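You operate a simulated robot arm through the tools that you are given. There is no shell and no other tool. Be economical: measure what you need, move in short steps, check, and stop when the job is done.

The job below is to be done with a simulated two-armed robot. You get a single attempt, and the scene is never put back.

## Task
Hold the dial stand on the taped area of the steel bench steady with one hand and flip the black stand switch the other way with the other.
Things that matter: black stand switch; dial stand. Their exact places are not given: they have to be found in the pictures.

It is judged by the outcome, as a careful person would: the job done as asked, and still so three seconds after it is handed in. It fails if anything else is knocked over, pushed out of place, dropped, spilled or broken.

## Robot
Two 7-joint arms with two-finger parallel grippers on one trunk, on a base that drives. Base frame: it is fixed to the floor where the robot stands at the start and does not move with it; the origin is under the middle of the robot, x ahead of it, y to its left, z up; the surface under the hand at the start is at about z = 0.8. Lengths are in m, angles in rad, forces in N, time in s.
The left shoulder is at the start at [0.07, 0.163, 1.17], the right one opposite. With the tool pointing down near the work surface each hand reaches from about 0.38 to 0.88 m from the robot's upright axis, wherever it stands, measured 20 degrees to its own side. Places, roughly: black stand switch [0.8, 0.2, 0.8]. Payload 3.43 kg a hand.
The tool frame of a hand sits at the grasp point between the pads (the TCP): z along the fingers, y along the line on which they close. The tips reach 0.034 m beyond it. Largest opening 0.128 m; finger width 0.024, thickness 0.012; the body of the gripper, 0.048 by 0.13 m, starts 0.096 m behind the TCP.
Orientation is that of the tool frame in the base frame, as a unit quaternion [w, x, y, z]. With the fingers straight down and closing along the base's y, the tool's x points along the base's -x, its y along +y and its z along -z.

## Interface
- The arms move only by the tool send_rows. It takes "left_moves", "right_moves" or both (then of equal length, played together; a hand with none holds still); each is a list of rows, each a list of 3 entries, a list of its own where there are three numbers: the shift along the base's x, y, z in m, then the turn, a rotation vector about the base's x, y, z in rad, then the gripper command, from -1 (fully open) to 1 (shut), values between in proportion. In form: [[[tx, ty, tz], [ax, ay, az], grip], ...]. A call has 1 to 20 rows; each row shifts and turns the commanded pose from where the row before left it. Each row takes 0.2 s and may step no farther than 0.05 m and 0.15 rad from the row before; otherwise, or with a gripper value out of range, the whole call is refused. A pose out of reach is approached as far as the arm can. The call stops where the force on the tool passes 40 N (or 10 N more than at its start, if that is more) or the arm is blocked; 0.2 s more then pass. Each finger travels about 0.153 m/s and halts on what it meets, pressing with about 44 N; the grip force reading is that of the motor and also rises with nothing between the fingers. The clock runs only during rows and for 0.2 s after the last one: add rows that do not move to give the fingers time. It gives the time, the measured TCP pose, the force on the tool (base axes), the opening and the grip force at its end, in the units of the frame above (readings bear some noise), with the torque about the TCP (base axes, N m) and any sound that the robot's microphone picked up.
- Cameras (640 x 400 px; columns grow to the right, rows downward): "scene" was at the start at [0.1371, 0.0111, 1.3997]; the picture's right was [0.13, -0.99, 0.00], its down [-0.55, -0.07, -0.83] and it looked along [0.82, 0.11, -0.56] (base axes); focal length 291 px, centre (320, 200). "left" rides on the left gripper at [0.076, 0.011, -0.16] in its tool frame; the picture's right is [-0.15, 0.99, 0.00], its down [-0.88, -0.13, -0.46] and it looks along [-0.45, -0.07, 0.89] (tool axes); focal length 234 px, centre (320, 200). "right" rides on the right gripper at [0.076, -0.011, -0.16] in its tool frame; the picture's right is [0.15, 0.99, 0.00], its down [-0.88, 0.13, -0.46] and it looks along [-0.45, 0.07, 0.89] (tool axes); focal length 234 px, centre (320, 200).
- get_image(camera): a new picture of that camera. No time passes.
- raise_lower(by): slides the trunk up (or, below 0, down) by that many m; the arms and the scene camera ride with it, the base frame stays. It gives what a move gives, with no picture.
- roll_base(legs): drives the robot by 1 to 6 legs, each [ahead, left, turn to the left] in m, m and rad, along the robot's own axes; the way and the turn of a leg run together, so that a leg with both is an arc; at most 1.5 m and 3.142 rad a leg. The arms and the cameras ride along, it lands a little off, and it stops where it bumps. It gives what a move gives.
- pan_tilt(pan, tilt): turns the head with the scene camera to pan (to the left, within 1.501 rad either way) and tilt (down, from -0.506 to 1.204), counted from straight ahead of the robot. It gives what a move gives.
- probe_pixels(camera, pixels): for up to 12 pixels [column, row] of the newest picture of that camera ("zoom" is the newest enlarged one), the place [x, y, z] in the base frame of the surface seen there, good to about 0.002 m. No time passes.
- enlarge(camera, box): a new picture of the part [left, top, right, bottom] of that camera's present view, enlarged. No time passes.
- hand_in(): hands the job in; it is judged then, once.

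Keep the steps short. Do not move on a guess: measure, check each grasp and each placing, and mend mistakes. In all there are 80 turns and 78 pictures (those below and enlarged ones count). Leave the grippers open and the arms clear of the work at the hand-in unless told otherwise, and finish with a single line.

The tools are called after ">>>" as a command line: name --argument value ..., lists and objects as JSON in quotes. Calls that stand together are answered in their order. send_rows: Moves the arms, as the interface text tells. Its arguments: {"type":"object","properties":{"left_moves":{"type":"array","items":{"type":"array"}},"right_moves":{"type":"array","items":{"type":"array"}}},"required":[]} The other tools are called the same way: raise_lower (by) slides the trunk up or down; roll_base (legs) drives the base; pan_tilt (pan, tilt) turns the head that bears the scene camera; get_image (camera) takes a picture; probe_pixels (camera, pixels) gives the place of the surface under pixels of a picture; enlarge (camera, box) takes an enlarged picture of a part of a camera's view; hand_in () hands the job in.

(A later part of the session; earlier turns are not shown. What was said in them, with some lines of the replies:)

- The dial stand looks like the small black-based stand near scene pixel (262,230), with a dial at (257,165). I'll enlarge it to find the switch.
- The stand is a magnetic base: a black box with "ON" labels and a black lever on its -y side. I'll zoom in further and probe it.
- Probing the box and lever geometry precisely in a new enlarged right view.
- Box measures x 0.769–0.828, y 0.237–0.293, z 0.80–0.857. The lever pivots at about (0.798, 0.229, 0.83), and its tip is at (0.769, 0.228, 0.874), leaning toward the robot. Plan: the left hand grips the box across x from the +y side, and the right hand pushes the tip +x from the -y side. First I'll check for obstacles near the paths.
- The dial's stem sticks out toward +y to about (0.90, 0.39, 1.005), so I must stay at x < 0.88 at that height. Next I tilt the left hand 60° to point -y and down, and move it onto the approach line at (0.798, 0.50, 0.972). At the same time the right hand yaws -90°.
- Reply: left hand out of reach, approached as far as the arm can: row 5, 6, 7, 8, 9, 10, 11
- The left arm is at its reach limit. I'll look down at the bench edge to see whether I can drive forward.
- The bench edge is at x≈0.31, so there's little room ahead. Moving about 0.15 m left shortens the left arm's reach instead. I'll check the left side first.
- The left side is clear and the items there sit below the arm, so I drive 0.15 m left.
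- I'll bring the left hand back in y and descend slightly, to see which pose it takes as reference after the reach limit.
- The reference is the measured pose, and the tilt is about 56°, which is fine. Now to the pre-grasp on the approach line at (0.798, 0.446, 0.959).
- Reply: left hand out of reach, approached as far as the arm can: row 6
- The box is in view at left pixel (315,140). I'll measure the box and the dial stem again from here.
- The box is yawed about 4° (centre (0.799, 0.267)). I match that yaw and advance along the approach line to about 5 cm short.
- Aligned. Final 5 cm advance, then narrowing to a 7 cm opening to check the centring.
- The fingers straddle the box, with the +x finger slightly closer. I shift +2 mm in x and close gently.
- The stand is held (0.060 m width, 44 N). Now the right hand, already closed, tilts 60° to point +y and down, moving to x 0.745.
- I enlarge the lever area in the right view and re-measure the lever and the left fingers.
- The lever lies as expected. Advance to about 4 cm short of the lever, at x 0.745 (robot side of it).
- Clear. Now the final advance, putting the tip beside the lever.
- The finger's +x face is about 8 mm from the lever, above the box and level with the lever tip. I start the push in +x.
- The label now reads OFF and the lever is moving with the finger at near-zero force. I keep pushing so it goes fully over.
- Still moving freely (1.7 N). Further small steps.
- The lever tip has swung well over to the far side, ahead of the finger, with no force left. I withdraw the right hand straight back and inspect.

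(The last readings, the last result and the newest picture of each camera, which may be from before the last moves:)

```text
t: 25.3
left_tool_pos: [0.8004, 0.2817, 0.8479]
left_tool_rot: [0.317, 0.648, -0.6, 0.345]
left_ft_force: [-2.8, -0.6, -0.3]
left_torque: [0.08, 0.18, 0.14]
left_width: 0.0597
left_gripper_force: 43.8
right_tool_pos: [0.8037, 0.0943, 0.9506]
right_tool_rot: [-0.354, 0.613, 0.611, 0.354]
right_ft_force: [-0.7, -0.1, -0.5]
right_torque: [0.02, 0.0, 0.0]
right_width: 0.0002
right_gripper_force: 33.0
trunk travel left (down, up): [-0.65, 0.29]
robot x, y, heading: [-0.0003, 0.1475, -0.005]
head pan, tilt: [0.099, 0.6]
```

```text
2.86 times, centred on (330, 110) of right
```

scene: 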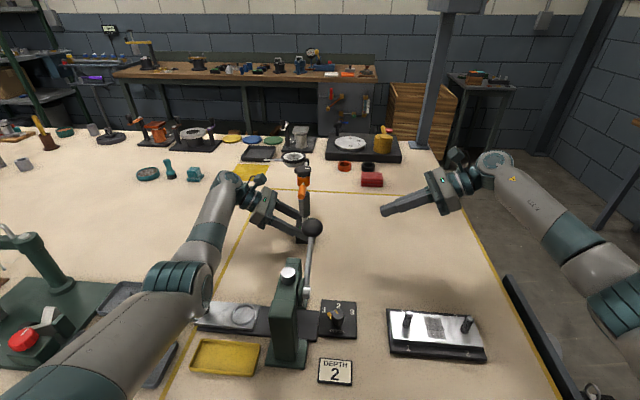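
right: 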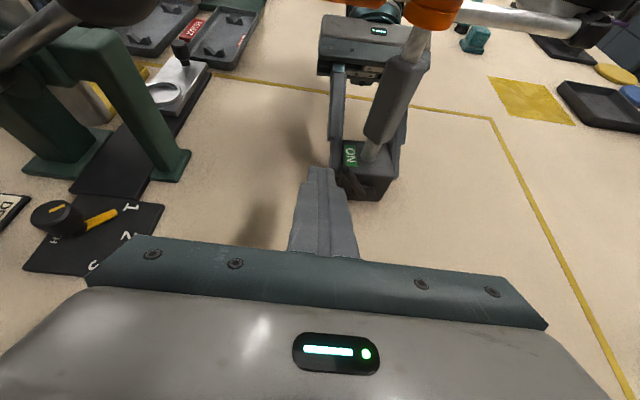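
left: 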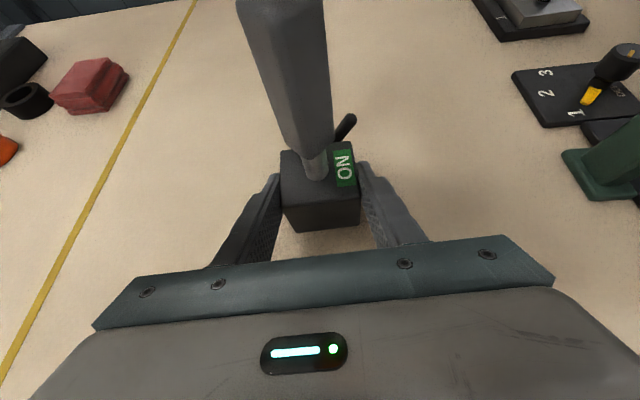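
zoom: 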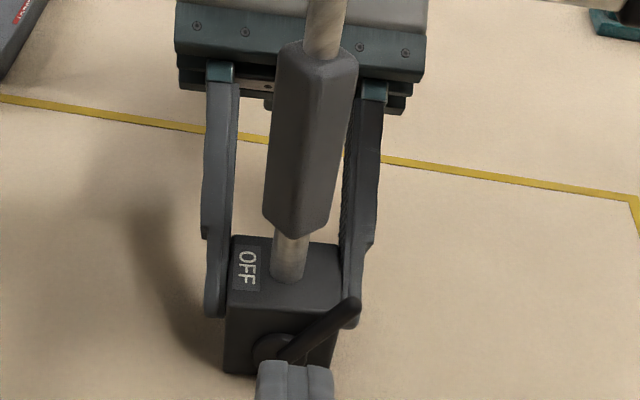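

The lever now leans fully the other way and the label reads OFF. I release the left hand slowly, the magnet being off now, and open the right.

>>> send_rows --left_moves '[[[0, 0, 0], [0, 0, 0], 0.06], [[0, 0, 0], [0, 0, 0], 0.02], [[0, 0, 0], [0, 0, 0], -0.1], [[0, 0, 0], [0, 0, 0], -0.25], [[0, 0, 0], [0, 0, 0], -0.4], [[0, 0, 0], [0, 0, 0], -0.6]]' --right_moves '[[[0, -0.016, 0.009], [0, 0, 0], 1], [[0, -0.016, 0.009], [0, 0, 0], 1], [[0, -0.016, 0.009], [0, 0, 0], 1], [[0, -0.016, 0.009], [0, 0, 0], 0], [[0, -0.016, 0.009], [0, 0, 0], -1], [[0, -0.016, 0.009], [0, 0, 0], -1]]'

>>> get_image --camera "left"

>>> get_image --camera "right"

```text
t: 26.7
left_tool_pos: [0.7996, 0.2813, 0.8471]
left_tool_rot: [0.317, 0.648, -0.601, 0.344]
left_ft_force: [-0.8, -0.3, 0.9]
left_torque: [-0.01, 0.05, -0.03]
left_width: 0.1026
left_gripper_force: 0.0
right_tool_pos: [0.8048, -0.0024, 1.0035]
right_tool_rot: [-0.354, 0.613, 0.612, 0.353]
right_ft_force: [-1.0, -0.8, 0.5]
right_torque: [-0.01, -0.01, 0.0]
right_width: 0.128
right_gripper_force: 0.1
trunk travel left (down, up): [-0.65, 0.29]
robot x, y, heading: [0.0007, 0.1471, -0.001]
head pan, tilt: [0.099, 0.6]
```

```text
41 pictures are left
```

left: 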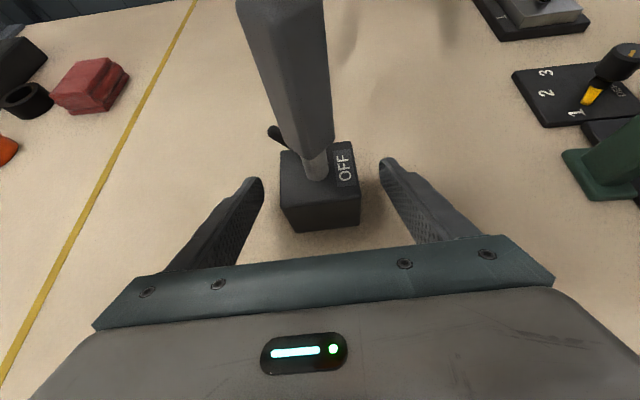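

```text
40 pictures are left
```

right: 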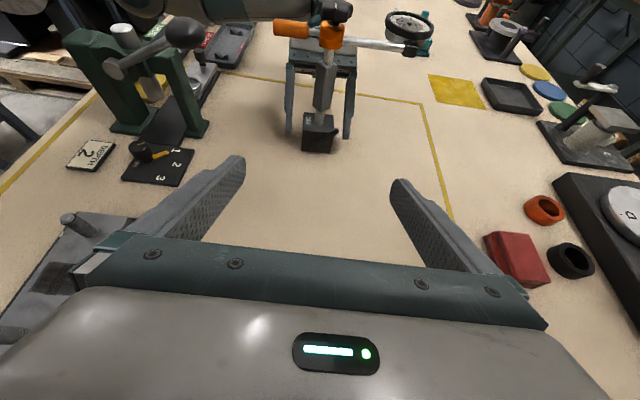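

The stand is still upright in place. I retract the left hand along its approach line.

>>> send_rows --left_moves '[[[-0.0008, 0.0135, 0.0092], [0, 0, 0], -0.6], [[-0.0008, 0.0135, 0.0092], [0, 0, 0], -0.6], [[-0.0008, 0.0135, 0.0092], [0, 0, 0], -0.8], [[-0.0008, 0.0135, 0.0092], [0, 0, 0], -1], [[-0.0008, 0.0135, 0.0092], [0, 0, 0], -1], [[-0.0008, 0.0135, 0.0092], [0, 0, 0], -1], [[-0.0008, 0.0135, 0.0092], [0, 0, 0], -1], [[-0.0008, 0.0135, 0.0092], [0, 0, 0], -1], [[-0.0008, 0.0135, 0.0092], [0, 0, 0], -1], [[-0.0008, 0.0135, 0.0092], [0, 0, 0], -1], [[-0.0008, 0.0135, 0.0092], [0, 0, 0], -1], [[-0.015, 0.0135, 0.0092], [0, 0, 0], -1], [[-0.02, 0.0135, 0.0092], [0, 0, 0], -1], [[-0.02, 0.0135, 0.0092], [0, 0, 0], -1]]'

>>> get_image --camera "scene"

>>> enlarge --camera "right" --box '[250, 0, 450, 170]'

>>> probe_pixels --camera "zoom" --pixels '[[170, 378], [172, 462], [280, 430]]'

```text
t: 29.7
left_tool_pos: [0.7363, 0.471, 0.9776]
left_tool_rot: [0.318, 0.647, -0.601, 0.343]
left_ft_force: [0.1, 0.0, 0.5]
left_torque: [-0.01, 0.0, -0.01]
left_width: 0.1281
left_gripper_force: 0.0
right_tool_pos: [0.8045, -0.0003, 1.0039]
right_tool_rot: [-0.354, 0.613, 0.611, 0.354]
right_ft_force: [0.3, 0.1, 0.3]
right_torque: [-0.02, -0.02, -0.04]
right_width: 0.1279
right_gripper_force: 0.0
trunk travel left (down, up): [-0.65, 0.29]
robot x, y, heading: [0.0012, 0.147, -0.008]
head pan, tilt: [0.099, 0.6]
```

```text
39 pictures are left
```

scene: 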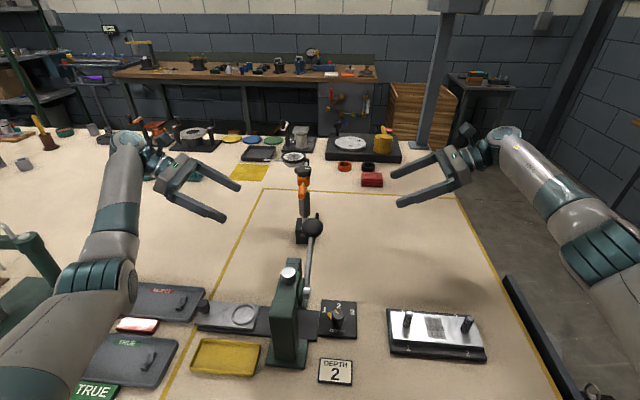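

```text
2.35 times, centred on (350, 85) of right
```

zoom: 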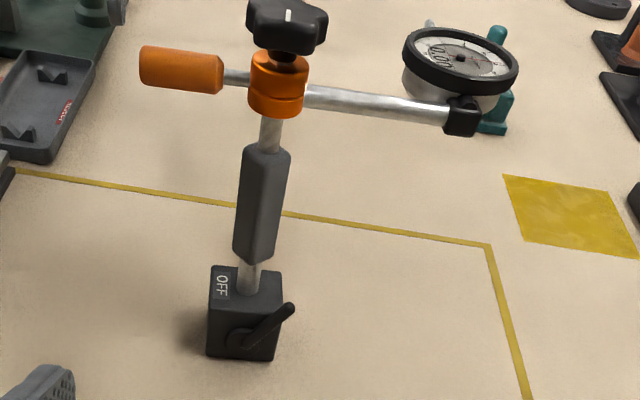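

```text
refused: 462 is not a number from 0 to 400
```

The stand is upright in its place, the switch is flipped to OFF, both grippers are open and both arms are clear. Handing in.

>>> hand_in

```text
The job is handed in.
```

The black stand switch is flipped from ON to OFF while the left hand held the dial stand steady; the stand is upright where it was, nothing else was touched, and the job is handed in.
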